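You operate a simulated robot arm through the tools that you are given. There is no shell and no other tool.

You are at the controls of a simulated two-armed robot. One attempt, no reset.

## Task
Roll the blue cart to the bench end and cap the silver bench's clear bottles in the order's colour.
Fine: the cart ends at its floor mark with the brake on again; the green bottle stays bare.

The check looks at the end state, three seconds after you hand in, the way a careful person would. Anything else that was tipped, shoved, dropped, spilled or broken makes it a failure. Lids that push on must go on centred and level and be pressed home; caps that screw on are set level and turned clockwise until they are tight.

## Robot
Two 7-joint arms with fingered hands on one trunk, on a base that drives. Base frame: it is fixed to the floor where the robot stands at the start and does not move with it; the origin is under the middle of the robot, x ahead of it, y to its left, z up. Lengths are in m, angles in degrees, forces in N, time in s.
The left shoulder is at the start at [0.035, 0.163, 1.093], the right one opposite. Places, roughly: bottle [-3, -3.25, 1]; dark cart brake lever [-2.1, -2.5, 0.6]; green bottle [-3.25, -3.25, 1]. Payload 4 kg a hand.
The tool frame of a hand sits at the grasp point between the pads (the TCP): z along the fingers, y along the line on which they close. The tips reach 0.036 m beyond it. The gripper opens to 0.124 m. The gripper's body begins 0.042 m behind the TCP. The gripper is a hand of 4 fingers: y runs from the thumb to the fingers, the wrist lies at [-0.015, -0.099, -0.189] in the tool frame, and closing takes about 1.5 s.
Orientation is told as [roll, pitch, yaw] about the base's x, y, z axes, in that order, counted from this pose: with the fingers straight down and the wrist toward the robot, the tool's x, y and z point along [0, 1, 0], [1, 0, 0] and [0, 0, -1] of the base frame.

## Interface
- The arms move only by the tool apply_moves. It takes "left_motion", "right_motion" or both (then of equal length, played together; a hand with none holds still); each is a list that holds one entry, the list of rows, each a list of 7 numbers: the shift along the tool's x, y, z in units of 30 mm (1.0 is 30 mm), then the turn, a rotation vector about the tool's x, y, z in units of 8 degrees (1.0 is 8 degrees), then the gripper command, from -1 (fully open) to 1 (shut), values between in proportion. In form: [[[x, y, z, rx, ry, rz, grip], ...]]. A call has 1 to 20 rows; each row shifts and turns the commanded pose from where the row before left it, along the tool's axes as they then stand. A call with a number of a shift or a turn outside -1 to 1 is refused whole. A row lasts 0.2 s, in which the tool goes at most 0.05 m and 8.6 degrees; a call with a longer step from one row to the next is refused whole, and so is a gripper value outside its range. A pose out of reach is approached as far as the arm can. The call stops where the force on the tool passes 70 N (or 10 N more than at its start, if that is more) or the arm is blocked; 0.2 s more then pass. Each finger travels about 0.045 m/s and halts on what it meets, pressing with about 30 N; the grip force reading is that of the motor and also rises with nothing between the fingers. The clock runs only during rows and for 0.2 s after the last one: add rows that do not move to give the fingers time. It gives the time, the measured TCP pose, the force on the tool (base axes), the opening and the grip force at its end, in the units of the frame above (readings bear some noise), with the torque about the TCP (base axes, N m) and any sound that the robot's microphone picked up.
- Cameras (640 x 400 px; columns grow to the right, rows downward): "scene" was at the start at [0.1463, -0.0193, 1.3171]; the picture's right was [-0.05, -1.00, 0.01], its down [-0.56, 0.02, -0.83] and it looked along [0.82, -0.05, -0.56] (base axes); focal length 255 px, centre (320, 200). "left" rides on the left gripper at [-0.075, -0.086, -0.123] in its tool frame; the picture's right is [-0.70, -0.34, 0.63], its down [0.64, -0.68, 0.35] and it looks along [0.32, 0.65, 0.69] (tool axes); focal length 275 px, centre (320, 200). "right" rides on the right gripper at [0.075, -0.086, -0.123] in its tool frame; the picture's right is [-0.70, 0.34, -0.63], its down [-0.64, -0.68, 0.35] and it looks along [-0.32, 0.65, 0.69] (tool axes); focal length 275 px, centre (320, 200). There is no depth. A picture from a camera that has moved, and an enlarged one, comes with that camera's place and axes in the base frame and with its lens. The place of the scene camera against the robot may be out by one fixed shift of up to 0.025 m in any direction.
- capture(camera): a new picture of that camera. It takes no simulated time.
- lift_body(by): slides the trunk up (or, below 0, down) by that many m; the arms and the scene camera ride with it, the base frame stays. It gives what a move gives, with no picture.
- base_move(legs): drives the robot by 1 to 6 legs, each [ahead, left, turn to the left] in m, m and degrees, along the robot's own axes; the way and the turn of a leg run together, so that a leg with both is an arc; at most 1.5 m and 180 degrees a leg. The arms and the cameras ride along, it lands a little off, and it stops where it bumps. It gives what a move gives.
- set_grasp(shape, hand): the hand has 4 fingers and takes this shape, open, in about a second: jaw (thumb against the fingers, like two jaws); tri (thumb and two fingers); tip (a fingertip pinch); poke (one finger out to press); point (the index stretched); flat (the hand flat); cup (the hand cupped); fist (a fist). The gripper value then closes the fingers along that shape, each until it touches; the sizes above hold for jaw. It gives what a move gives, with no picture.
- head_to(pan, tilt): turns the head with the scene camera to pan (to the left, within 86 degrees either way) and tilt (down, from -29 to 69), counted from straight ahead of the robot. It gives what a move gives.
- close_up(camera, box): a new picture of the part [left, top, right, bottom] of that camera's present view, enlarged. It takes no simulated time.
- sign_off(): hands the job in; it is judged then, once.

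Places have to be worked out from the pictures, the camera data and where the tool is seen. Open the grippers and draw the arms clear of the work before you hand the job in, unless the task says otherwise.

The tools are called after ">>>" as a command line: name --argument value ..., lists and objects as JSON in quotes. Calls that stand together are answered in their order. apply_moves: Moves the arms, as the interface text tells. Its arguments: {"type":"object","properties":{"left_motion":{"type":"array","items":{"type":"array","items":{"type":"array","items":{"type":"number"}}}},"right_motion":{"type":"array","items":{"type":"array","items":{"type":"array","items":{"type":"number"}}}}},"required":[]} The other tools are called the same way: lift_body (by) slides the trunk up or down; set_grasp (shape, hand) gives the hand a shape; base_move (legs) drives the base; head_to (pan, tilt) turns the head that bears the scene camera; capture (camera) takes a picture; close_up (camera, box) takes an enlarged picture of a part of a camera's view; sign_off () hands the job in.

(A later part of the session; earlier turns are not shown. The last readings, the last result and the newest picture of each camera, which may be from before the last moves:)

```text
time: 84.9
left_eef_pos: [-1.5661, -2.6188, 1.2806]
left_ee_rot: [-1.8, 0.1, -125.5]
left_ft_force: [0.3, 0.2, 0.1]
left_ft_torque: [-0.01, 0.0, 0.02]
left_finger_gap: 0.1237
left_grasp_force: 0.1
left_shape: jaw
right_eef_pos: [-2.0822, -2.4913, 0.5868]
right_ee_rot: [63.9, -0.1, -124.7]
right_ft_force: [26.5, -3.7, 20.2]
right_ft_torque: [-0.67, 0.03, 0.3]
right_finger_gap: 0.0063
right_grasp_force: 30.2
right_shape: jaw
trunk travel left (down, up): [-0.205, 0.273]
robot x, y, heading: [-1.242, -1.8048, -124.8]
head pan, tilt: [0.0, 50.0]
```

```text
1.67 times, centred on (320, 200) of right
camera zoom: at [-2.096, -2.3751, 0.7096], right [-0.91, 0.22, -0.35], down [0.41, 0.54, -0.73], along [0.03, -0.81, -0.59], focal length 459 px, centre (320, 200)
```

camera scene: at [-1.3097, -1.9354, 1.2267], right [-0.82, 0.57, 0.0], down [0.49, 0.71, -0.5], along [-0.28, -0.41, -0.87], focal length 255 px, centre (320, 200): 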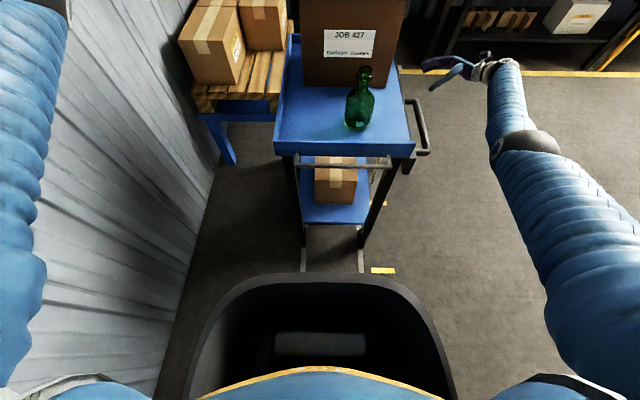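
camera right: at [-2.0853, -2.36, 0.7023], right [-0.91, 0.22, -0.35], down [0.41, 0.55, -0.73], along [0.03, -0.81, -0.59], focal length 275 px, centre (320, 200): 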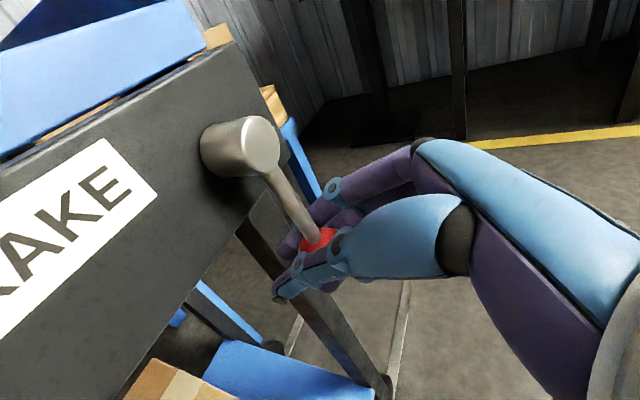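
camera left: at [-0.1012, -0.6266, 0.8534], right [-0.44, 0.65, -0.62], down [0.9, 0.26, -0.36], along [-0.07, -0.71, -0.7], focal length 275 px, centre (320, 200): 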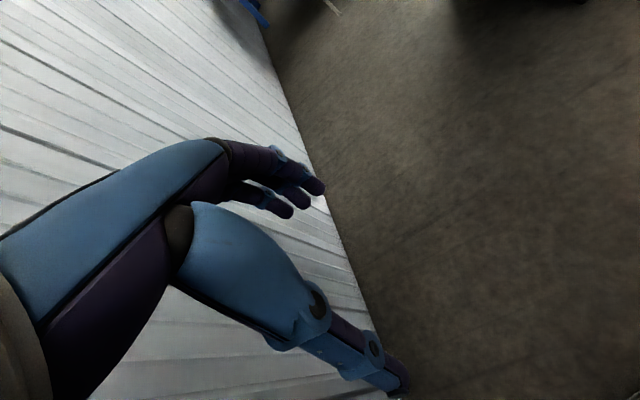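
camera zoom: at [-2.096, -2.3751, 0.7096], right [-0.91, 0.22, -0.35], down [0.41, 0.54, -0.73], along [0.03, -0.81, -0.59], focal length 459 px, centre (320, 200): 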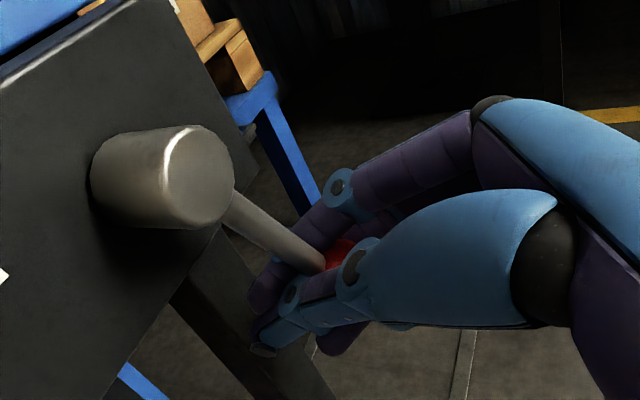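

The lever swings toward the far end. I follow its arc forward and up, turning the hand with it.

>>> apply_moves --right_motion '[[[0.083, 0.372, -0.041, -0.44, 0, -0.898, 1], [0.083, 0.372, -0.041, -0.44, 0, -0.898, 1], [0.083, 0.372, -0.041, -0.44, 0, -0.898, 1], [0, 0, 0, 0, 0, 0, 1]]]'

>>> capture --camera "right"

```text
time: 85.9
left_eef_pos: [-1.5743, -2.6242, 1.2742]
left_ee_rot: [-1.8, 0.4, -125.6]
left_ft_force: [0.1, -0.5, -0.7]
left_ft_torque: [-0.01, 0.0, -0.03]
left_finger_gap: 0.1239
left_grasp_force: 0.0
left_shape: jaw
right_eef_pos: [-2.0853, -2.5052, 0.5991]
right_ee_rot: [63.8, -23.6, -125.1]
right_ft_force: [-36.5, -6.2, -36.7]
right_ft_torque: [0.89, 0.07, -0.93]
right_finger_gap: 0.0011
right_grasp_force: 29.5
right_shape: jaw
right hand out of reach, approached as far as the arm can: row 1, 2, 3
trunk travel left (down, up): [-0.205, 0.273]
robot x, y, heading: [-1.2456, -1.8087, -124.7]
head pan, tilt: [0.0, 50.0]
```

```text
taken
camera right: at [-2.0746, -2.3557, 0.6763], right [-0.97, 0.14, -0.18], down [0.21, 0.26, -0.94], along [-0.08, -0.96, -0.28], focal length 275 px, centre (320, 200)
```

right: 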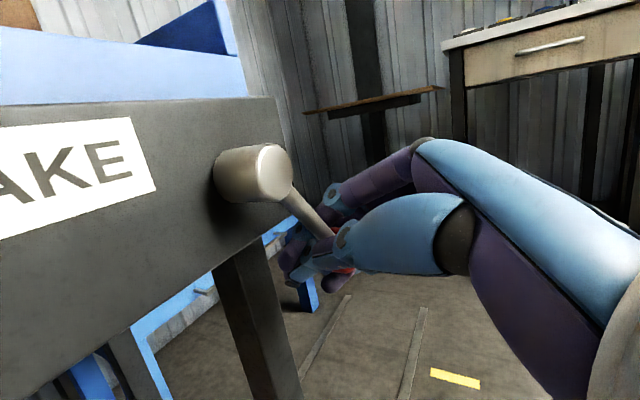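

The arm ran out of reach and the fingers slid onto the shaft. I open the hand and back off slightly to see whether the lever stays where it is.

>>> apply_moves --right_motion '[[[0, 0, 0, 0, 0, 0, 0], [0, 0, 0, 0, 0, 0, -0.5], [0, 0, 0, 0, 0, 0, -1], [0, 0, 0, 0, 0, 0, -1], [0, 0, 0, 0, 0, 0, -1], [0, 0, 0, 0, 0, 0, -1], [0, 0, 0, 0, 0, 0, -1], [0, 0, 0, 0, 0, 0, -1]]]'

>>> capture --camera "right"

```text
time: 87.7
left_eef_pos: [-1.5694, -2.6209, 1.2783]
left_ee_rot: [-1.8, 0.2, -125.6]
left_ft_force: [-0.2, 0.2, -0.3]
left_ft_torque: [-0.01, 0.04, 0.01]
left_finger_gap: 0.1239
left_grasp_force: 0.1
left_shape: jaw
right_eef_pos: [-2.0804, -2.5079, 0.6068]
right_ee_rot: [64.0, -23.9, -124.7]
right_ft_force: [-0.2, 0.3, 0.3]
right_ft_torque: [-0.01, 0.0, 0.0]
right_finger_gap: 0.1235
right_grasp_force: 0.1
right_shape: jaw
trunk travel left (down, up): [-0.205, 0.273]
robot x, y, heading: [-1.2442, -1.8074, -124.6]
head pan, tilt: [0.0, 50.0]
```

```text
taken
camera right: at [-2.0701, -2.3574, 0.6831], right [-0.97, 0.13, -0.18], down [0.21, 0.25, -0.94], along [-0.08, -0.96, -0.27], focal length 275 px, centre (320, 200)
```

right: 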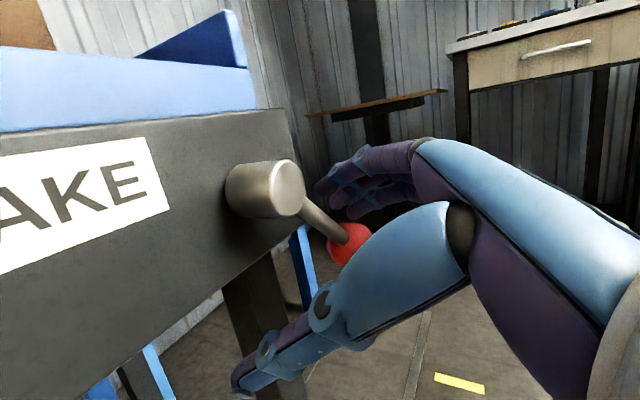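

The lever stays at about 50° from hanging. I back the hand off to the right, then move a little closer to push it on to its end.

>>> apply_moves --right_motion '[[[0, 0, -1, 0, 0, 0, -1], [0, 0, -1, 0, 0, 0, -1], [0, 0, -1, 0, 0, 0, -1], [0, 0, -1, 0, 0, 0, -1]]]'

>>> capture --camera "right"

>>> capture --camera "scene"

```text
time: 88.7
left_eef_pos: [-1.5688, -2.6202, 1.2792]
left_ee_rot: [-1.8, 0.2, -125.5]
left_ft_force: [0.0, 1.2, 0.7]
left_ft_torque: [-0.03, 0.02, -0.01]
left_finger_gap: 0.1239
left_grasp_force: 0.1
left_shape: jaw
right_eef_pos: [-2.1565, -2.4288, 0.6551]
right_ee_rot: [63.9, -23.9, -124.6]
right_ft_force: [-0.3, -0.1, -1.3]
right_ft_torque: [-0.01, 0.0, 0.02]
right_finger_gap: 0.1237
right_grasp_force: 0.2
right_shape: jaw
trunk travel left (down, up): [-0.205, 0.273]
robot x, y, heading: [-1.2446, -1.8086, -124.6]
head pan, tilt: [0.0, 50.0]
```

```text
taken
camera right: at [-2.1476, -2.2774, 0.7317], right [-0.98, 0.13, -0.18], down [0.21, 0.25, -0.94], along [-0.08, -0.96, -0.27], focal length 275 px, centre (320, 200)
```

right: 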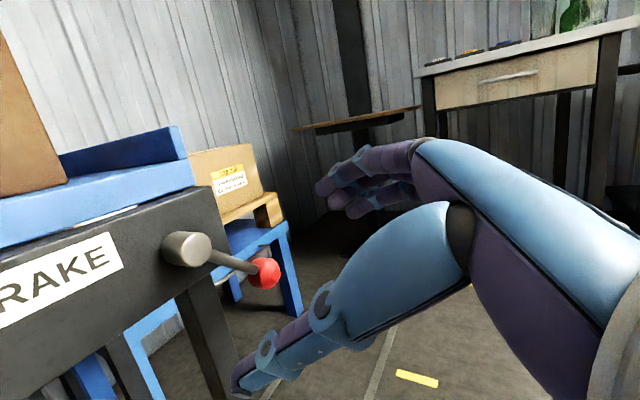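

```text
taken
camera scene: at [-1.3095, -1.9353, 1.2268], right [-0.82, 0.57, 0.0], down [0.49, 0.71, -0.5], along [-0.28, -0.41, -0.87], focal length 255 px, centre (320, 200)
```

scene: 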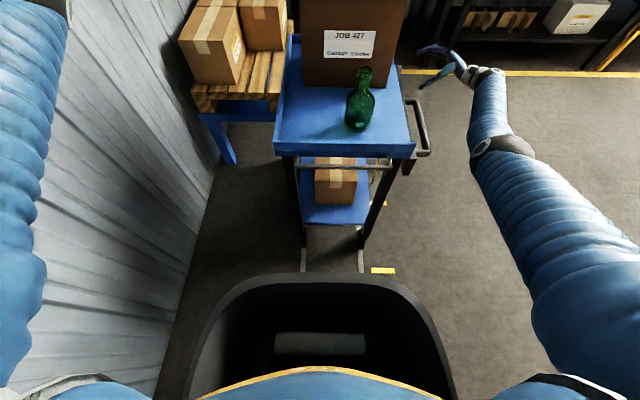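

The lever now stands at about 48° (ball near [-2.099, -2.538, 0.596], hub z 0.658). I move 4.5 cm closer and lower the trunk 0.12 m so the arm can follow the rest of the arc.

>>> base_move --legs '[[0.045, 0, 0]]'

>>> lift_body --by -0.12

>>> capture --camera "scene"

>>> capture --camera "right"

```text
time: 89.6
left_eef_pos: [-1.5937, -2.6567, 1.2777]
left_ee_rot: [-1.8, 0.3, -125.7]
left_ft_force: [0.3, -0.5, -0.6]
left_ft_torque: [0.03, 0.01, -0.01]
left_finger_gap: 0.1237
left_grasp_force: 0.0
left_shape: jaw
right_eef_pos: [-2.1815, -2.4619, 0.6545]
right_ee_rot: [63.8, -23.9, -124.8]
right_ft_force: [0.3, -0.1, 0.0]
right_ft_torque: [0.0, -0.01, -0.04]
right_finger_gap: 0.1238
right_grasp_force: 0.0
right_shape: jaw
trunk travel left (down, up): [-0.205, 0.273]
robot x, y, heading: [-1.2624, -1.8405, -124.8]
head pan, tilt: [0.0, 50.0]
```

```text
time: 91.1
left_eef_pos: [-1.5937, -2.655, 1.1612]
left_ee_rot: [-1.9, 0.0, -125.8]
left_ft_force: [0.5, -0.1, 0.7]
left_ft_torque: [-0.01, 0.01, 0.02]
left_finger_gap: 0.1237
left_grasp_force: 0.0
left_shape: jaw
right_eef_pos: [-2.1825, -2.4613, 0.5397]
right_ee_rot: [63.7, -24.2, -124.8]
right_ft_force: [-0.3, -0.6, 0.3]
right_ft_torque: [0.0, 0.02, 0.01]
right_finger_gap: 0.1236
right_grasp_force: 0.0
right_shape: jaw
trunk travel left (down, up): [-0.085, 0.393]
robot x, y, heading: [-1.2619, -1.8443, -124.7]
head pan, tilt: [0.0, 50.0]
```

```text
taken
camera scene: at [-1.3721, -2.0284, 1.0681], right [-0.82, 0.57, 0.0], down [0.54, 0.78, -0.33], along [-0.19, -0.27, -0.94], focal length 255 px, centre (320, 200)
```

scene: 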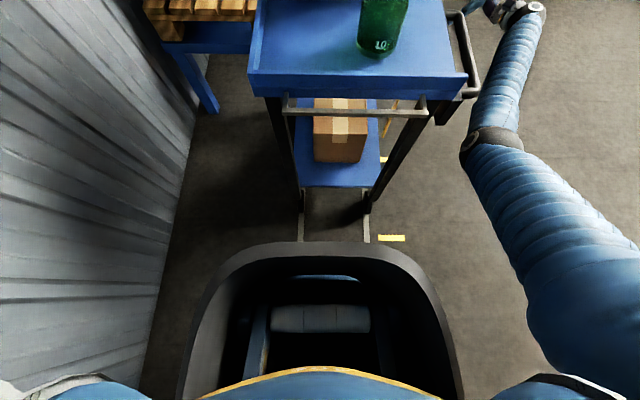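

```text
taken
camera right: at [-2.1722, -2.3115, 0.6155], right [-0.98, 0.13, -0.18], down [0.21, 0.25, -0.95], along [-0.08, -0.96, -0.27], focal length 275 px, centre (320, 200)
```

right: 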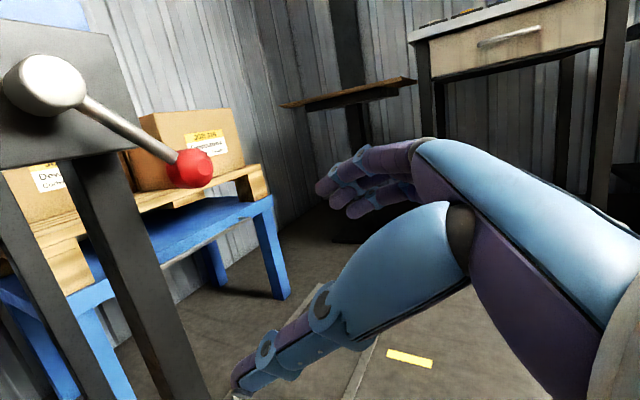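

The lever is well in view and I have reach margin now. I move the hand up to the approach line and then onto the ball.

>>> apply_moves --right_motion '[[[0.771, 0.288, -0.251, 0, 0, 0, -1], [0.771, 0.288, -0.251, 0, 0, 0, -1], [0.771, 0.288, -0.251, 0, 0, 0, -1], [0.771, 0.288, -0.251, 0, 0, 0, -1], [0, 0, 1, 0, 0, 0, -1], [0, 0, 1, 0, 0, 0, -1], [0, 0, 1, 0, 0, 0, -1], [0, 0, 0.4, 0, 0, 0, -1]]]'

>>> capture --camera "right"

```text
time: 92.9
left_eef_pos: [-1.5942, -2.6554, 1.158]
left_ee_rot: [-1.9, 0.2, -125.6]
left_ft_force: [1.2, 0.4, -0.6]
left_ft_torque: [0.0, -0.02, 0.02]
left_finger_gap: 0.1236
left_grasp_force: 0.0
left_shape: jaw
right_eef_pos: [-2.1023, -2.53, 0.597]
right_ee_rot: [63.7, -23.9, -124.8]
right_ft_force: [-0.4, 0.0, 0.1]
right_ft_torque: [0.01, 0.01, 0.01]
right_finger_gap: 0.1238
right_grasp_force: 0.0
right_shape: jaw
trunk travel left (down, up): [-0.085, 0.393]
robot x, y, heading: [-1.2662, -1.8411, -125.1]
head pan, tilt: [0.0, 50.0]
```

```text
taken
camera right: at [-2.0915, -2.3805, 0.6738], right [-0.97, 0.13, -0.18], down [0.21, 0.25, -0.94], along [-0.08, -0.96, -0.27], focal length 275 px, centre (320, 200)
```

right: 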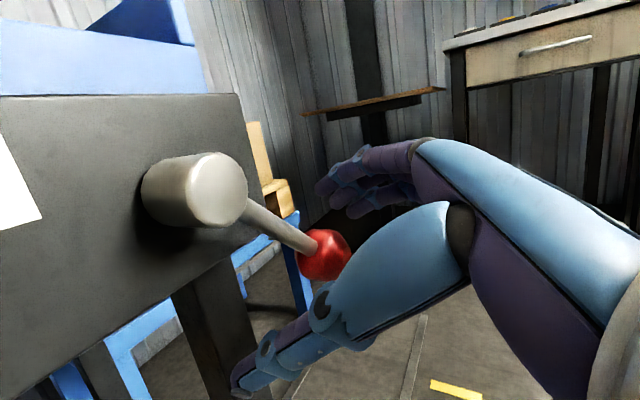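

The ball is centred in the grip. I close on it and follow the arc upward in small steps.

>>> apply_moves --right_motion '[[[0, 0, 0, 0, 0, 0, 0], [0, 0, 0, 0, 0, 0, 0.5], [0, 0, 0, 0, 0, 0, 1], [0, 0, 0, 0, 0, 0, 1], [0, 0, 0, 0, 0, 0, 1], [0, 0, 0, 0, 0, 0, 1], [0, 0, 0, 0, 0, 0, 1], [0, 0, 0, 0, 0, 0, 1]]]'

>>> apply_moves --right_motion '[[[0.165, 0.377, -0.081, -0.22, 0, -0.449, 1], [0.188, 0.363, -0.092, -0.22, 0, -0.449, 1], [0, 0, 0, 0, 0, 0, 1]]]'

>>> capture --camera "right"

```text
time: 94.7
left_eef_pos: [-1.5948, -2.656, 1.1578]
left_ee_rot: [-1.9, 0.3, -125.6]
left_ft_force: [-0.6, -0.7, -0.2]
left_ft_torque: [-0.02, 0.0, 0.0]
left_finger_gap: 0.1238
left_grasp_force: 0.1
left_shape: jaw
right_eef_pos: [-2.1014, -2.5302, 0.5971]
right_ee_rot: [63.9, -23.9, -124.8]
right_ft_force: [6.0, 4.6, 2.3]
right_ft_torque: [-0.09, 0.0, -0.09]
right_finger_gap: 0.0207
right_grasp_force: 21.2
right_shape: jaw
trunk travel left (down, up): [-0.085, 0.393]
robot x, y, heading: [-1.26, -1.8431, -125.0]
head pan, tilt: [0.0, 50.0]
```

```text
time: 95.5
left_eef_pos: [-1.5928, -2.6566, 1.1574]
left_ee_rot: [-1.9, 0.3, -125.7]
left_ft_force: [0.2, 0.5, 0.4]
left_ft_torque: [0.0, 0.0, 0.03]
left_finger_gap: 0.1237
left_grasp_force: 0.0
left_shape: jaw
right_eef_pos: [-2.1095, -2.5426, 0.6169]
right_ee_rot: [63.8, -31.9, -124.8]
right_ft_force: [10.2, -2.1, -3.6]
right_ft_torque: [-0.38, -0.01, -0.22]
right_finger_gap: 0.0187
right_grasp_force: 30.4
right_shape: jaw
trunk travel left (down, up): [-0.085, 0.393]
robot x, y, heading: [-1.2644, -1.8445, -124.7]
head pan, tilt: [0.0, 50.0]
```

```text
taken
camera right: at [-2.0938, -2.3849, 0.6742], right [-0.99, 0.11, -0.12], down [0.13, 0.14, -0.98], along [-0.1, -0.98, -0.16], focal length 275 px, centre (320, 200)
```

right: 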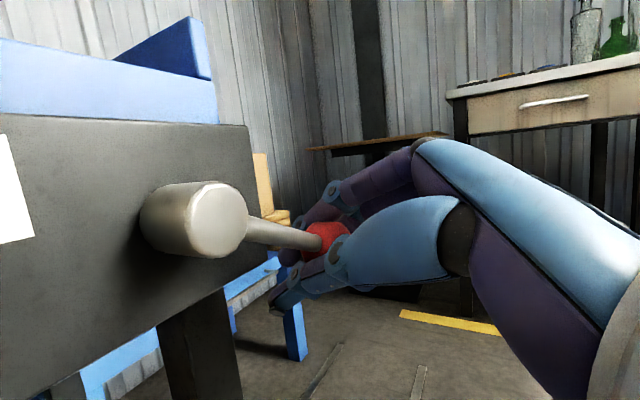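

It follows easily. I continue the arc to the end.

>>> apply_moves --right_motion '[[[0.21, 0.347, -0.103, -0.22, 0, -0.449, 1], [0.232, 0.33, -0.1135, -0.22, 0, -0.449, 1], [0.251, 0.311, -0.123, -0.22, 0, -0.449, 1], [0, 0, 0, 0, 0, 0, 1]]]'

>>> capture --camera "right"

```text
time: 96.5
left_eef_pos: [-1.5966, -2.6591, 1.1534]
left_ee_rot: [-1.8, 0.5, -125.7]
left_ft_force: [-0.6, 0.5, 0.1]
left_ft_torque: [0.01, 0.02, 0.0]
left_finger_gap: 0.1236
left_grasp_force: 0.0
left_shape: jaw
right_eef_pos: [-2.1134, -2.5535, 0.6436]
right_ee_rot: [63.7, -43.4, -124.5]
right_ft_force: [14.5, -4.7, -41.6]
right_ft_torque: [-0.27, 0.0, -0.11]
right_finger_gap: 0.0362
right_grasp_force: 30.4
right_shape: jaw
trunk travel left (down, up): [-0.085, 0.393]
robot x, y, heading: [-1.2646, -1.8413, -124.8]
head pan, tilt: [0.0, 50.0]
```

```text
taken
camera right: at [-2.0948, -2.388, 0.6726], right [-0.99, 0.1, -0.02], down [0.02, -0.02, -1.0], along [-0.1, -0.99, 0.02], focal length 275 px, centre (320, 200)
```

right: 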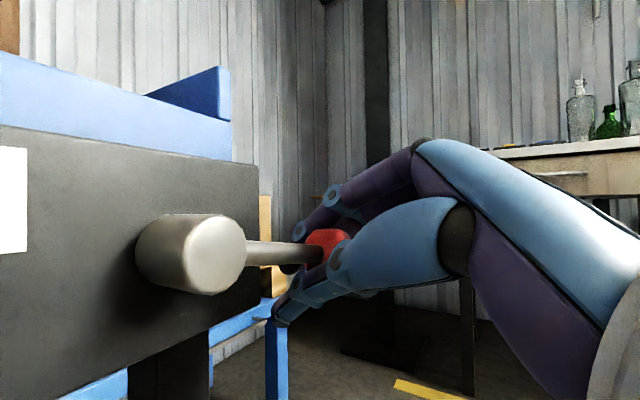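

The lever now lies horizontal at its end stop, so the brake should be off. I open the hand and withdraw to the right.

>>> apply_moves --right_motion '[[[0, 0, 0, 0, 0, 0, 0.5], [0, 0, 0, 0, 0, 0, 0], [0, 0, 0, 0, 0, 0, -0.5], [0, 0, 0, 0, 0, 0, -1], [0, 0, 0, 0, 0, 0, -1], [0, 0, 0, 0, 0, 0, -1], [0, 0, 0, 0, 0, 0, -1], [-0.44, 0, -0.898, 0, 0, 0, -1], [-0.44, 0, -0.898, 0, 0, 0, -1], [-0.44, 0, -0.898, 0, 0, 0, -1], [-0.44, 0, -0.898, 0, 0, 0, -1], [-0.44, 0, -0.898, 0, 0, 0, -1]]]'

>>> capture --camera "right"

>>> capture --camera "scene"

```text
time: 99.1
left_eef_pos: [-1.5929, -2.656, 1.159]
left_ee_rot: [-1.8, 0.2, -125.7]
left_ft_force: [0.4, 0.2, 1.1]
left_ft_torque: [-0.05, 0.02, 0.04]
left_finger_gap: 0.1239
left_grasp_force: 0.0
left_shape: jaw
right_eef_pos: [-2.2394, -2.4666, 0.6534]
right_ee_rot: [63.8, -43.9, -124.7]
right_ft_force: [-0.6, 0.0, -0.9]
right_ft_torque: [0.01, 0.0, 0.01]
right_finger_gap: 0.1237
right_grasp_force: 0.2
right_shape: jaw
trunk travel left (down, up): [-0.085, 0.393]
robot x, y, heading: [-1.2693, -1.8452, -124.6]
head pan, tilt: [0.0, 50.0]
```

```text
taken
camera right: at [-2.2189, -2.3003, 0.682], right [-0.99, 0.1, -0.01], down [0.01, -0.03, -1.0], along [-0.1, -0.99, 0.03], focal length 275 px, centre (320, 200)
```

right: 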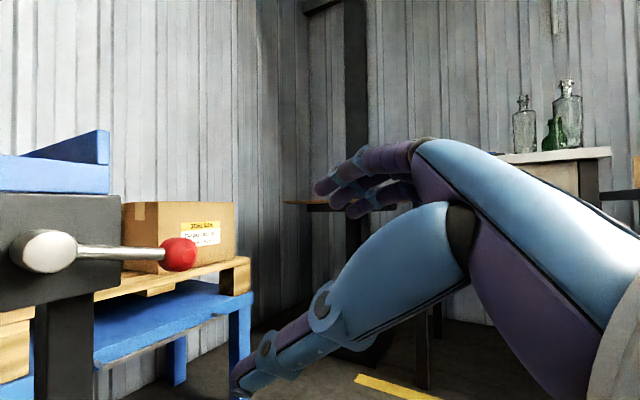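

```text
taken
camera scene: at [-1.3726, -2.0291, 1.0674], right [-0.82, 0.57, 0.0], down [0.54, 0.78, -0.33], along [-0.19, -0.27, -0.95], focal length 255 px, centre (320, 200)
```

scene: 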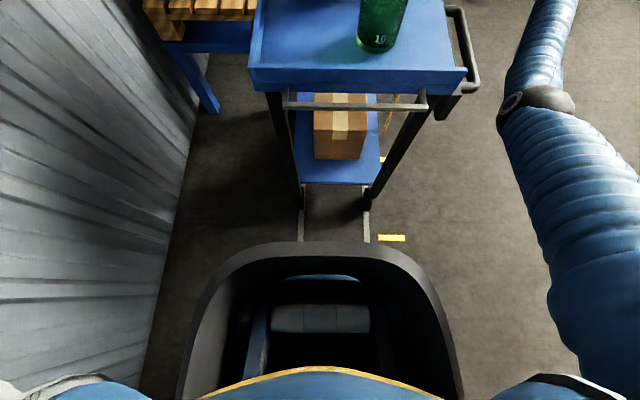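

The brake lever stays horizontal. Now I bring the right hand back to pointing down on the cart's right side, ready to look at and grip the near push bar.

>>> apply_moves --right_motion '[[[-0.2, 0, -0.4, 0.44, 0, 0.898, -1], [-0.2, 0, -0.4, 0.44, 0, 0.898, -1], [0, 0, 0, 0.44, 0, 0.898, -1], [0, 0, 0, 0.44, 0, 0.898, -1], [0, 0, 0, 0.44, 0, 0.898, -1], [0, 0, 0, 0.22, 0, 0.449, -1], [0, -0.5, 0, 0, -1, 0, -1], [0, -0.5, 0, 0, -1, 0, -1], [0, -0.8, 0, 0, -1, 0, -1], [0, -0.8, 0, 0, -1, 0, -1], [0, -0.8, 0, 0, -1, 0, -1], [0, -0.8, 0, 0, -1, 0, -1], [0, -0.8, 0, 0, -1, 0, -1], [0, -0.8, 0, 0, -1, 0, -1], [0, -1, 0, 0, 0, 0, -1], [0, -1, 0, 0, 0, 0, -1], [0, -1, -0.5, 0, 0, 0, -1], [0, -1, -0.5, 0, 0, 0, -1], [0, -1, -0.5, 0, 0, 0, -1], [0, -1, -0.5, 0, 0, 0, -1]]]'

>>> apply_moves --right_motion '[[[0, -1, -0.3, 0, 0, -1, -1], [0, -1, -0.3, 0, 0, -1, -1], [0, 0, 0, 0, 0, -1, -1], [0, 0, 0, 0, 0, -1, -1], [0, 0, 0, 0, 0, -1, -1], [0, 0, 0, 0, 0, -1, -1], [0, 0, 0, 0, 0, -1, -1]]]'

>>> capture --camera "right"

>>> capture --camera "scene"

```text
time: 103.3
left_eef_pos: [-1.5927, -2.6563, 1.1601]
left_ee_rot: [-1.8, 0.2, -125.6]
left_ft_force: [0.3, 0.3, 0.1]
left_ft_torque: [-0.02, 0.03, -0.01]
left_finger_gap: 0.1238
left_grasp_force: 0.1
left_shape: jaw
right_eef_pos: [-2.059, -2.1587, 0.7132]
right_ee_rot: [-0.1, 0.0, -124.8]
right_ft_force: [-0.2, -0.1, -0.7]
right_ft_torque: [0.01, 0.01, 0.05]
right_finger_gap: 0.1239
right_grasp_force: 0.0
right_shape: jaw
trunk travel left (down, up): [-0.085, 0.393]
robot x, y, heading: [-1.2629, -1.8435, -125.0]
head pan, tilt: [0.0, 50.0]
```

```text
time: 104.9
left_eef_pos: [-1.5938, -2.6565, 1.1585]
left_ee_rot: [-1.8, 0.2, -125.8]
left_ft_force: [0.3, -0.3, 0.0]
left_ft_torque: [-0.02, -0.03, 0.0]
left_finger_gap: 0.1238
left_grasp_force: 0.2
left_shape: jaw
right_eef_pos: [-2.0291, -2.1077, 0.7308]
right_ee_rot: [0.0, 0.2, -68.7]
right_ft_force: [0.1, 0.5, -0.2]
right_ft_torque: [-0.01, 0.0, 0.02]
right_finger_gap: 0.1237
right_grasp_force: 0.1
right_shape: jaw
trunk travel left (down, up): [-0.085, 0.393]
robot x, y, heading: [-1.2683, -1.8417, -125.0]
head pan, tilt: [0.0, 50.0]
```

```text
taken
camera right: at [-1.9886, -1.9999, 0.8546], right [-0.53, -0.57, 0.63], down [-0.85, 0.4, -0.34], along [-0.06, -0.72, -0.69], focal length 275 px, centre (320, 200)
```

right: 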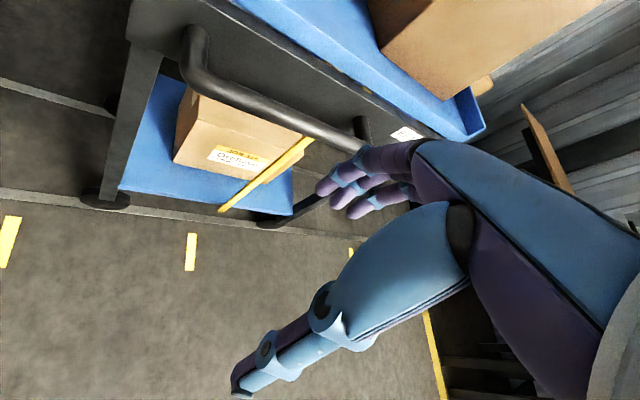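

```text
taken
camera scene: at [-1.3728, -2.0291, 1.0672], right [-0.82, 0.57, 0.0], down [0.54, 0.78, -0.33], along [-0.19, -0.27, -0.95], focal length 255 px, centre (320, 200)
```

scene: 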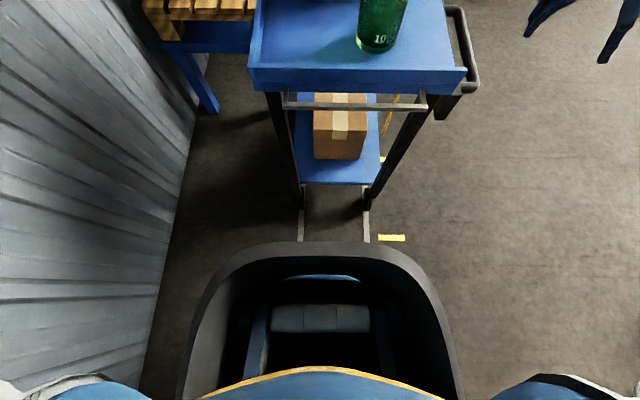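

I'll use the right hand on the near push bar, since its elbow has free room. I bring it around behind the cart above tray height.

>>> apply_moves --right_motion '[[[0, 0, -0.5, 0, 0, 1, -1], [0, 0, -0.5, 0, 0, 1, -1], [0, 0, -0.5, 0, 0, 1, -1], [0, 0, -0.5, 0, 0, 1, -1], [0, 0, -0.5, 0, 0, 1, -1], [0, 0, -0.5, 0, 0, 1, -1], [0, 0, -0.5, 0, 0, 1, -1], [0, -1, -0.4, 0, 0, 0, -1], [0, -1, -0.4, 0, 0, 0, -1], [0, -1, -0.4, 0, 0, 0, -1], [0, -1, -0.4, 0, 0, 0, -1], [0, -1, -0.4, 0, 0, 0, -1], [0, -1, 0, 0, 0, 0, -1], [0, -1, 0, 0, 0, 0, -1], [0, -1, 0, 0, 0, 0, -1], [0, -1, 0, 0, 0, 0, -1], [0, -1, 0, 0, 0, 0, -1], [0, -1, 0, 0, 0, 0, -1]]]'

>>> capture --camera "right"

>>> capture --camera "scene"

```text
time: 108.7
left_eef_pos: [-1.5931, -2.6553, 1.1602]
left_ee_rot: [-1.8, 0.2, -125.5]
left_ft_force: [0.0, -0.5, -0.2]
left_ft_torque: [0.01, -0.01, 0.0]
left_finger_gap: 0.1238
left_grasp_force: 0.0
left_shape: jaw
right_eef_pos: [-1.8784, -1.8389, 0.9191]
right_ee_rot: [0.0, 0.1, -124.7]
right_ft_force: [0.2, -0.1, -0.1]
right_ft_torque: [0.03, 0.03, 0.0]
right_finger_gap: 0.1239
right_grasp_force: 0.0
right_shape: jaw
right hand out of reach, approached as far as the arm can: row 16, 17, 18
trunk travel left (down, up): [-0.085, 0.393]
robot x, y, heading: [-1.2655, -1.8396, -124.7]
head pan, tilt: [0.0, 50.0]
```

```text
taken
camera right: at [-1.7686, -1.8098, 1.0428], right [-0.76, 0.12, 0.63], down [-0.14, 0.93, -0.34], along [-0.63, -0.35, -0.69], focal length 275 px, centre (320, 200)
```

right: 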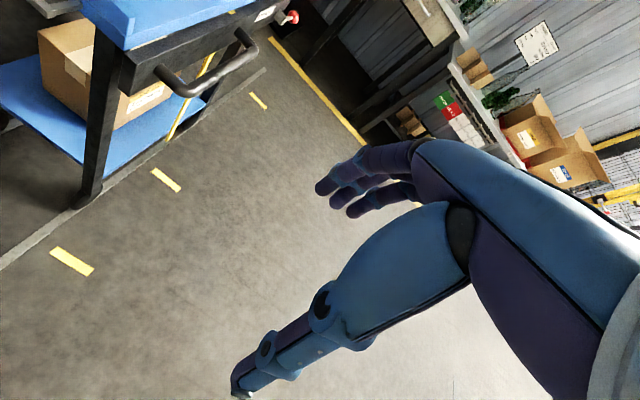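

```text
taken
camera scene: at [-1.3724, -2.0289, 1.0675], right [-0.82, 0.57, 0.0], down [0.54, 0.78, -0.33], along [-0.19, -0.27, -0.95], focal length 255 px, centre (320, 200)
```

scene: 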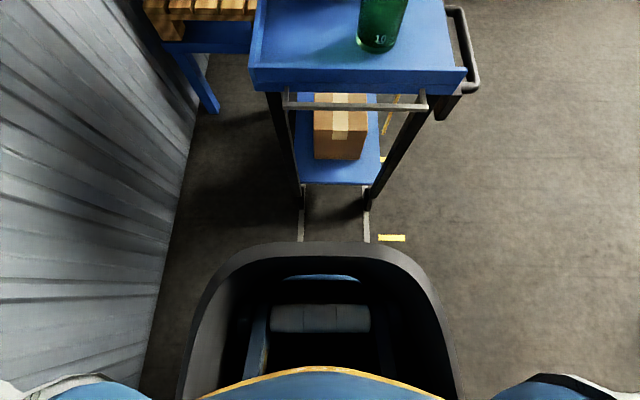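

The hand is too close to the body here. I back the base off 0.22 m and raise the trunk a little, giving the right arm room to reach the near bar.

>>> base_move --legs '[[-0.22, 0, 0]]'

>>> lift_body --by 0.1

>>> apply_moves --right_motion '[[[1, 0, 0, 0, 0, 0, -1], [1, 0, 0, 0, 0, 0, -1], [1, 0, 0, 0, 0, 0, -1], [1, 0, 0, 0, 0, 0, -1], [1, 0, 0, 0, 0, 0, -1], [1, 0, 0, 0, 0, 0, -1], [1, 0, 0, 0, 0, 0, -1], [1, 0, 0, 0, 0, 0, -1], [1, 0, 0, 0, 0, 0, -1], [1, 0, 0, 0, 0, 0, -1]]]'

>>> capture --camera "right"

>>> capture --camera "scene"

```text
time: 110.4
left_eef_pos: [-1.4735, -2.4755, 1.1593]
left_ee_rot: [-1.8, 0.2, -126.0]
left_ft_force: [-0.4, 0.0, 0.3]
left_ft_torque: [0.01, 0.0, 0.03]
left_finger_gap: 0.1239
left_grasp_force: 0.1
left_shape: jaw
right_eef_pos: [-1.7547, -1.6569, 0.9196]
right_ee_rot: [0.0, 0.1, -125.1]
right_ft_force: [-0.1, -0.1, 0.8]
right_ft_torque: [-0.01, -0.01, 0.04]
right_finger_gap: 0.1238
right_grasp_force: 0.1
right_shape: jaw
trunk travel left (down, up): [-0.085, 0.393]
robot x, y, heading: [-1.1428, -1.6642, -125.4]
head pan, tilt: [0.0, 50.0]
```

```text
time: 111.7
left_eef_pos: [-1.4768, -2.4766, 1.2561]
left_ee_rot: [-1.8, 0.4, -126.0]
left_ft_force: [0.8, 0.0, -0.7]
left_ft_torque: [0.03, -0.05, 0.0]
left_finger_gap: 0.1239
left_grasp_force: 0.1
left_shape: jaw
right_eef_pos: [-1.756, -1.6567, 1.0185]
right_ee_rot: [0.0, 0.4, -125.1]
right_ft_force: [0.0, 0.1, 0.1]
right_ft_torque: [0.01, -0.03, -0.01]
right_finger_gap: 0.1235
right_grasp_force: 0.1
right_shape: jaw
trunk travel left (down, up): [-0.185, 0.293]
robot x, y, heading: [-1.1405, -1.6626, -125.1]
head pan, tilt: [0.0, 50.0]
```

```text
time: 113.9
left_eef_pos: [-1.4738, -2.4768, 1.2581]
left_ee_rot: [-1.9, 0.3, -126.0]
left_ft_force: [0.3, -0.7, -0.1]
left_ft_torque: [0.01, 0.05, 0.0]
left_finger_gap: 0.124
left_grasp_force: 0.2
left_shape: jaw
right_eef_pos: [-1.6002, -1.8596, 1.0927]
right_ee_rot: [-0.1, 0.2, -125.1]
right_ft_force: [-0.2, 1.0, 0.2]
right_ft_torque: [0.07, -0.01, 0.03]
right_finger_gap: 0.1238
right_grasp_force: 0.1
right_shape: jaw
right hand out of reach, approached as far as the arm can: row 1, 2, 3, 4, 5, 6, 7, 8, 9, 10
trunk travel left (down, up): [-0.185, 0.293]
robot x, y, heading: [-1.1427, -1.6618, -125.1]
head pan, tilt: [0.0, 50.0]
```

```text
taken
camera right: at [-1.4894, -1.8315, 1.2161], right [-0.76, 0.12, 0.63], down [-0.13, 0.93, -0.34], along [-0.63, -0.35, -0.7], focal length 275 px, centre (320, 200)
```

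right: 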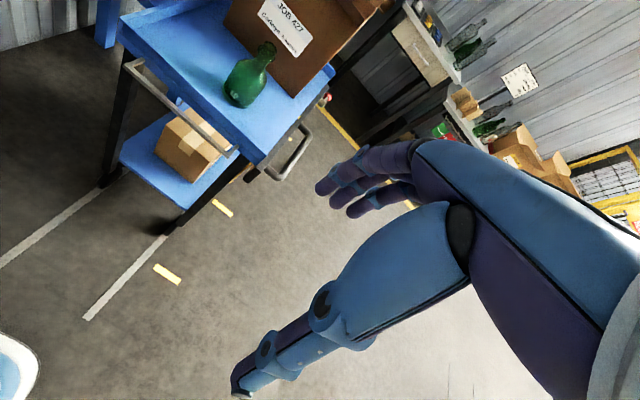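

```text
taken
camera scene: at [-1.2148, -1.8022, 1.202], right [-0.82, 0.58, 0.0], down [0.51, 0.72, -0.47], along [-0.27, -0.39, -0.88], focal length 255 px, centre (320, 200)
```

scene: 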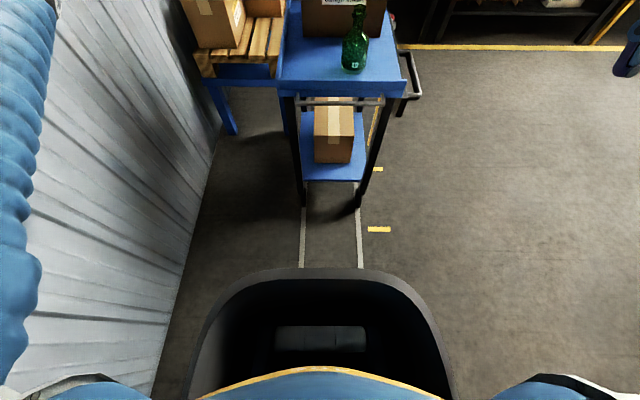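

I enlarge the view of the near push bar from the right hand's camera.

>>> close_up --camera "right" --box '[90, 0, 330, 200]'

>>> close_up --camera "scene" --box '[260, 60, 440, 200]'

```text
2.00 times, centred on (210, 100) of right
camera zoom: at [-1.4894, -1.8315, 1.2161], right [-0.76, 0.12, 0.63], down [-0.13, 0.93, -0.34], along [-0.63, -0.35, -0.7], focal length 551 px, centre (540, 400)
```

zoom: 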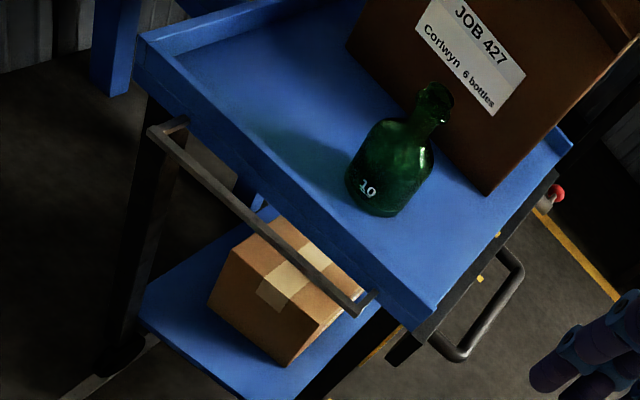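

```text
2.86 times, centred on (350, 130) of scene
camera zoom: at [-1.2148, -1.8022, 1.202], right [-0.82, 0.58, 0.0], down [0.51, 0.72, -0.47], along [-0.27, -0.39, -0.88], focal length 729 px, centre (234, 400)
```

zoom: 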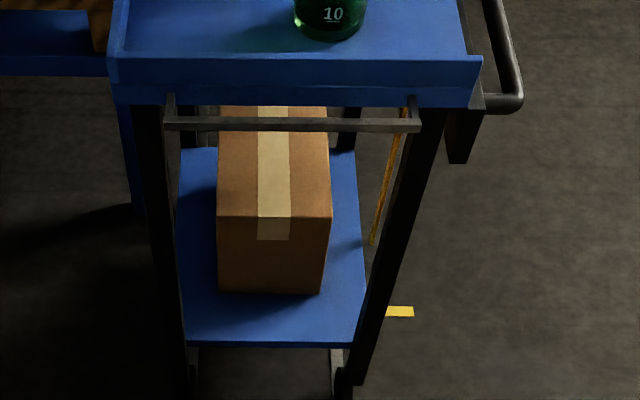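

The near bar protrudes slightly below the tray's near face. I'll push the cart there with a closed hand: first lower the right hand behind the middle of the cart.

>>> apply_moves --right_motion '[[[0.5, 0.67, 0.9, 0, 0, 0, -1], [0.5, 0.67, 0.9, 0, 0, 0, -1], [0.5, 0.67, 0.9, 0, 0, 0, -1], [0.5, 0.67, 0.9, 0, 0, 0, -1], [0.5, 0.67, 0.9, 0, 0, 0, -1], [0.5, 0.67, 0.9, 0, 0, 0, -1], [0.5, 0.67, 0.9, 0, 0, 0, -1], [0.5, 0.67, 0.9, 0, 0, 0, -1], [0.5, 0.67, 0.9, 0, 0, 0, -1], [0.5, 0.67, 0.9, 0, 0, 0, -1]]]'

>>> set_grasp --hand "right" --shape "fist"

>>> capture --camera "scene"

>>> capture --camera "right"

```text
time: 116.1
left_eef_pos: [-1.4763, -2.4767, 1.2571]
left_ee_rot: [-1.8, 0.4, -126.1]
left_ft_force: [0.3, 0.1, -0.1]
left_ft_torque: [0.01, 0.01, 0.01]
left_finger_gap: 0.1238
left_grasp_force: 0.0
left_shape: jaw
right_eef_pos: [-1.599, -2.1133, 0.8217]
right_ee_rot: [0.0, 0.3, -125.4]
right_ft_force: [-0.1, 0.0, -0.6]
right_ft_torque: [0.01, -0.03, -0.01]
right_finger_gap: 0.1238
right_grasp_force: 0.1
right_shape: jaw
right hand out of reach, approached as far as the arm can: row 1
trunk travel left (down, up): [-0.185, 0.293]
robot x, y, heading: [-1.1416, -1.6621, -125.3]
head pan, tilt: [0.0, 50.0]
```

```text
time: 117.0
left_eef_pos: [-1.4758, -2.4769, 1.2588]
left_ee_rot: [-1.8, 0.4, -126.0]
left_ft_force: [0.1, -0.3, -0.2]
left_ft_torque: [-0.02, -0.01, -0.01]
left_finger_gap: 0.124
left_grasp_force: 0.1
left_shape: jaw
right_eef_pos: [-1.5999, -2.1122, 0.8241]
right_ee_rot: [-0.1, 0.1, -125.1]
right_ft_force: [0.5, -0.4, 0.1]
right_ft_torque: [-0.03, -0.03, -0.01]
right_finger_gap: 0.0
right_grasp_force: 0.0
right_shape: fist
trunk travel left (down, up): [-0.185, 0.293]
robot x, y, heading: [-1.1406, -1.6681, -125.2]
head pan, tilt: [0.0, 50.0]
```

```text
taken
camera scene: at [-1.2157, -1.8019, 1.202], right [-0.82, 0.58, 0.0], down [0.51, 0.72, -0.47], along [-0.27, -0.39, -0.88], focal length 255 px, centre (320, 200)
```

scene: 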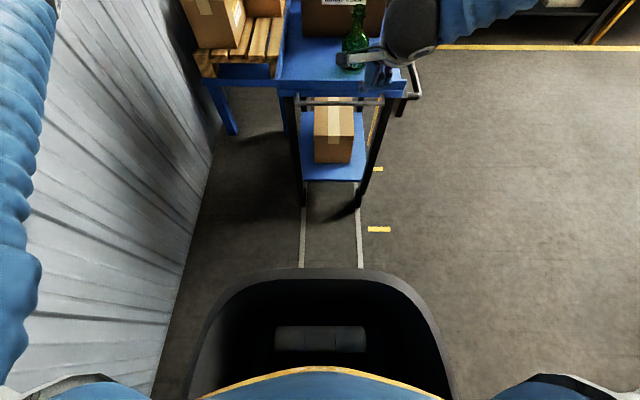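

```text
taken
camera right: at [-1.4878, -2.0837, 0.9468], right [-0.76, 0.12, 0.63], down [-0.13, 0.93, -0.34], along [-0.63, -0.35, -0.69], focal length 275 px, centre (320, 200)
```

right: 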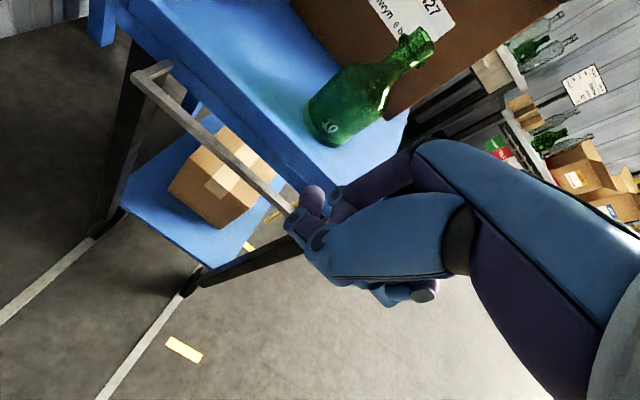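

The bar runs at about z 0.68, 2–3 cm in front of the tray's near face. I lower the fist behind it, centred, keeping a gap.

>>> apply_moves --right_motion '[[[0.4, -0.4, 0.6, 0, 0, 0, -1], [0.4, -0.4, 0.9, 0, 0, 0, -1], [0.4, -0.4, 0.9, 0, 0, 0, -1], [0.4, -0.3, 0.9, 0, 0, 0, -1], [0.4, 0, 0.9, 0, 0, 0, -1], [0.2, 0, 0.9, 0, 0, 0, -1]]]'

>>> capture --camera "right"

>>> capture --camera "scene"

```text
time: 118.4
left_eef_pos: [-1.4745, -2.4758, 1.2589]
left_ee_rot: [-1.8, 0.3, -126.0]
left_ft_force: [-0.7, 0.0, 0.2]
left_ft_torque: [0.01, 0.02, 0.0]
left_finger_gap: 0.124
left_grasp_force: 0.0
left_shape: jaw
right_eef_pos: [-1.5287, -2.1031, 0.6802]
right_ee_rot: [0.1, 0.2, -125.2]
right_ft_force: [0.5, 0.5, -0.1]
right_ft_torque: [-0.01, 0.02, -0.01]
right_finger_gap: 0.0
right_grasp_force: 0.1
right_shape: fist
right hand out of reach, approached as far as the arm can: row 6
trunk travel left (down, up): [-0.185, 0.293]
robot x, y, heading: [-1.1397, -1.6623, -125.1]
head pan, tilt: [0.0, 50.0]
```

```text
taken
camera right: at [-1.4187, -2.0745, 0.8036], right [-0.77, 0.12, 0.63], down [-0.14, 0.93, -0.34], along [-0.63, -0.35, -0.69], focal length 275 px, centre (320, 200)
```

right: 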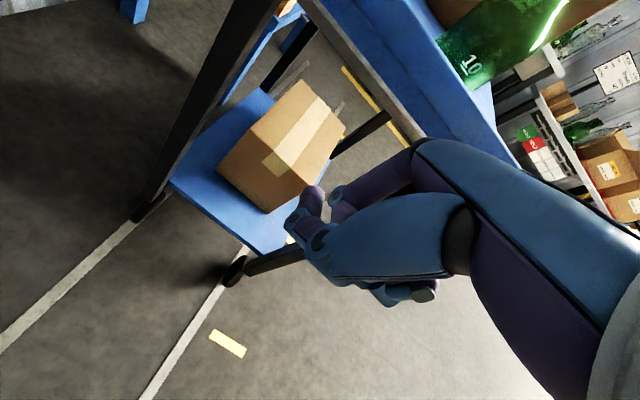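

```text
taken
camera scene: at [-1.2154, -1.8014, 1.2022], right [-0.82, 0.58, 0.0], down [0.51, 0.72, -0.47], along [-0.27, -0.39, -0.88], focal length 255 px, centre (320, 200)
```

scene: 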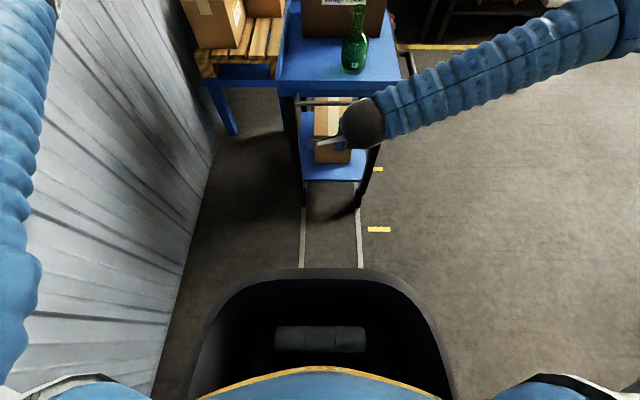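

The fist is behind the bar at mid-width with the forearm clear of the bottle. I advance slowly until it touches.

>>> apply_moves --right_motion '[[[0, 0.4, 0, 0, 0, 0, -1], [0, 0.4, 0, 0, 0, 0, -1], [0, 0.4, 0, 0, 0, 0, -1], [0, 0.3, 0, 0, 0, 0, -1], [0, 0.3, 0, 0, 0, 0, -1], [0, 0.3, 0, 0, 0, 0, -1]]]'

>>> capture --camera "right"

```text
time: 119.8
left_eef_pos: [-1.4749, -2.4773, 1.2589]
left_ee_rot: [-1.8, 0.4, -126.0]
left_ft_force: [0.2, 0.5, 0.6]
left_ft_torque: [-0.03, -0.01, 0.03]
left_finger_gap: 0.124
left_grasp_force: 0.0
left_shape: jaw
right_eef_pos: [-1.569, -2.1543, 0.6803]
right_ee_rot: [0.1, 0.2, -124.9]
right_ft_force: [0.5, 0.3, -0.4]
right_ft_torque: [0.0, 0.03, 0.0]
right_finger_gap: 0.0002
right_grasp_force: 0.1
right_shape: fist
trunk travel left (down, up): [-0.185, 0.293]
robot x, y, heading: [-1.1421, -1.6642, -125.3]
head pan, tilt: [0.0, 50.0]
```

```text
taken
camera right: at [-1.4575, -2.1256, 0.8041], right [-0.77, 0.12, 0.63], down [-0.14, 0.93, -0.34], along [-0.63, -0.35, -0.7], focal length 275 px, centre (320, 200)
```

right: 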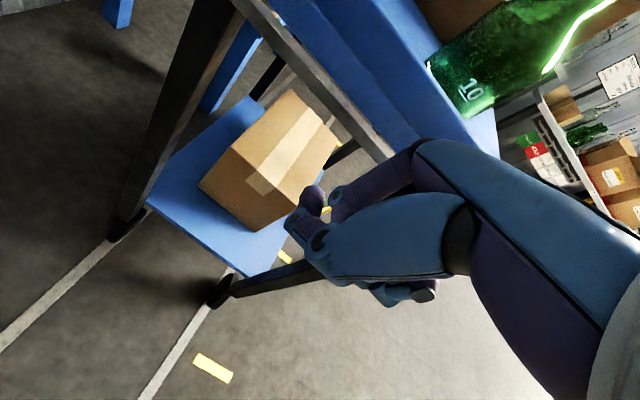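

No contact yet; I continue slowly.

>>> apply_moves --right_motion '[[[0, 0.25, 0, 0, 0, 0, -1], [0, 0.25, 0, 0, 0, 0, -1], [0, 0.25, 0, 0, 0, 0, -1], [0, 0.25, 0, 0, 0, 0, -1], [0, 0.25, 0, 0, 0, 0, -1], [0, 0.25, 0, 0, 0, 0, -1]]]'

>>> capture --camera "right"

```text
time: 121.2
left_eef_pos: [-1.475, -2.477, 1.2583]
left_ee_rot: [-1.8, 0.2, -125.9]
left_ft_force: [-0.6, -0.3, 0.0]
left_ft_torque: [0.02, -0.02, -0.01]
left_finger_gap: 0.1238
left_grasp_force: 0.0
left_shape: jaw
right_eef_pos: [-1.6006, -2.186, 0.6846]
right_ee_rot: [0.2, 0.2, -125.1]
right_ft_force: [0.2, -0.2, 0.0]
right_ft_torque: [-0.03, 0.01, 0.02]
right_finger_gap: 0.0
right_grasp_force: 0.0
right_shape: fist
right hand out of reach, approached as far as the arm can: row 2, 5
trunk travel left (down, up): [-0.185, 0.293]
robot x, y, heading: [-1.141, -1.662, -124.8]
head pan, tilt: [0.0, 50.0]
```

```text
taken
camera right: at [-1.4882, -2.1585, 0.8071], right [-0.77, 0.12, 0.63], down [-0.13, 0.93, -0.34], along [-0.63, -0.35, -0.69], focal length 275 px, centre (320, 200)
```

right: 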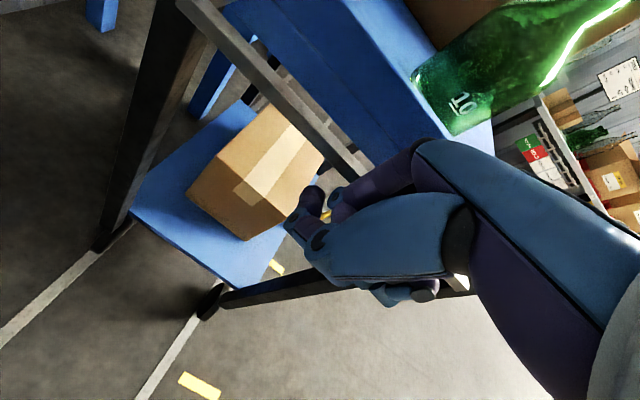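

Still no contact at P≈2.71. I continue forward in small steps.

>>> apply_moves --right_motion '[[[0.05, 0.25, 0, 0, 0, 0, -1], [0.05, 0.25, 0, 0, 0, 0, -1], [0.05, 0.25, 0, 0, 0, 0, -1], [0.05, 0.25, 0, 0, 0, 0, -1], [0.05, 0.25, 0, 0, 0, 0, -1], [0.05, 0.25, 0, 0, 0, 0, -1]]]'

>>> capture --camera "right"

>>> capture --camera "scene"

```text
time: 122.6
left_eef_pos: [-1.4756, -2.4765, 1.2585]
left_ee_rot: [-1.8, 0.3, -126.0]
left_ft_force: [-0.1, 0.2, -0.3]
left_ft_torque: [0.01, 0.03, -0.03]
left_finger_gap: 0.1236
left_grasp_force: 0.1
left_shape: jaw
right_eef_pos: [-1.6271, -2.2155, 0.6918]
right_ee_rot: [0.0, 0.1, -125.1]
right_ft_force: [0.9, -0.1, -0.7]
right_ft_torque: [-0.03, 0.0, 0.03]
right_finger_gap: 0.0004
right_grasp_force: 0.0
right_shape: fist
right hand out of reach, approached as far as the arm can: row 1, 3, 4, 5, 6
trunk travel left (down, up): [-0.185, 0.293]
robot x, y, heading: [-1.1397, -1.6646, -125.2]
head pan, tilt: [0.0, 50.0]
```

```text
taken
camera right: at [-1.5164, -2.1873, 0.816], right [-0.76, 0.12, 0.63], down [-0.13, 0.93, -0.34], along [-0.63, -0.35, -0.69], focal length 275 px, centre (320, 200)
```

right: 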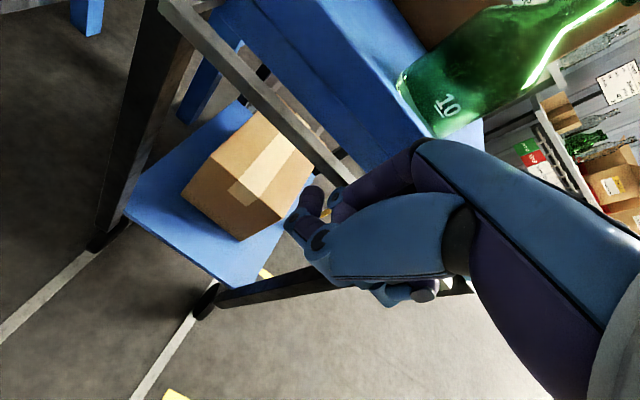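

```text
taken
camera scene: at [-1.2157, -1.8018, 1.2021], right [-0.82, 0.58, 0.0], down [0.51, 0.72, -0.47], along [-0.27, -0.39, -0.88], focal length 255 px, centre (320, 200)
```

scene: 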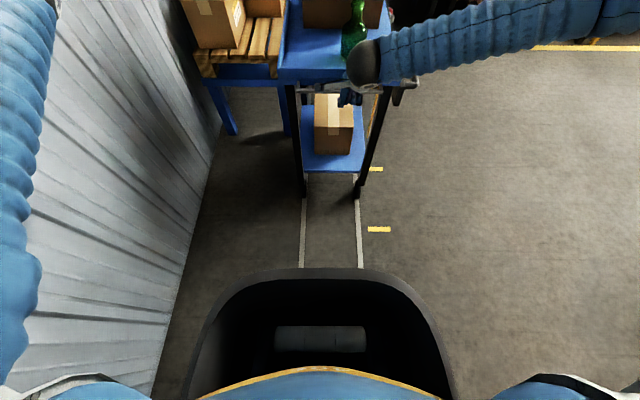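

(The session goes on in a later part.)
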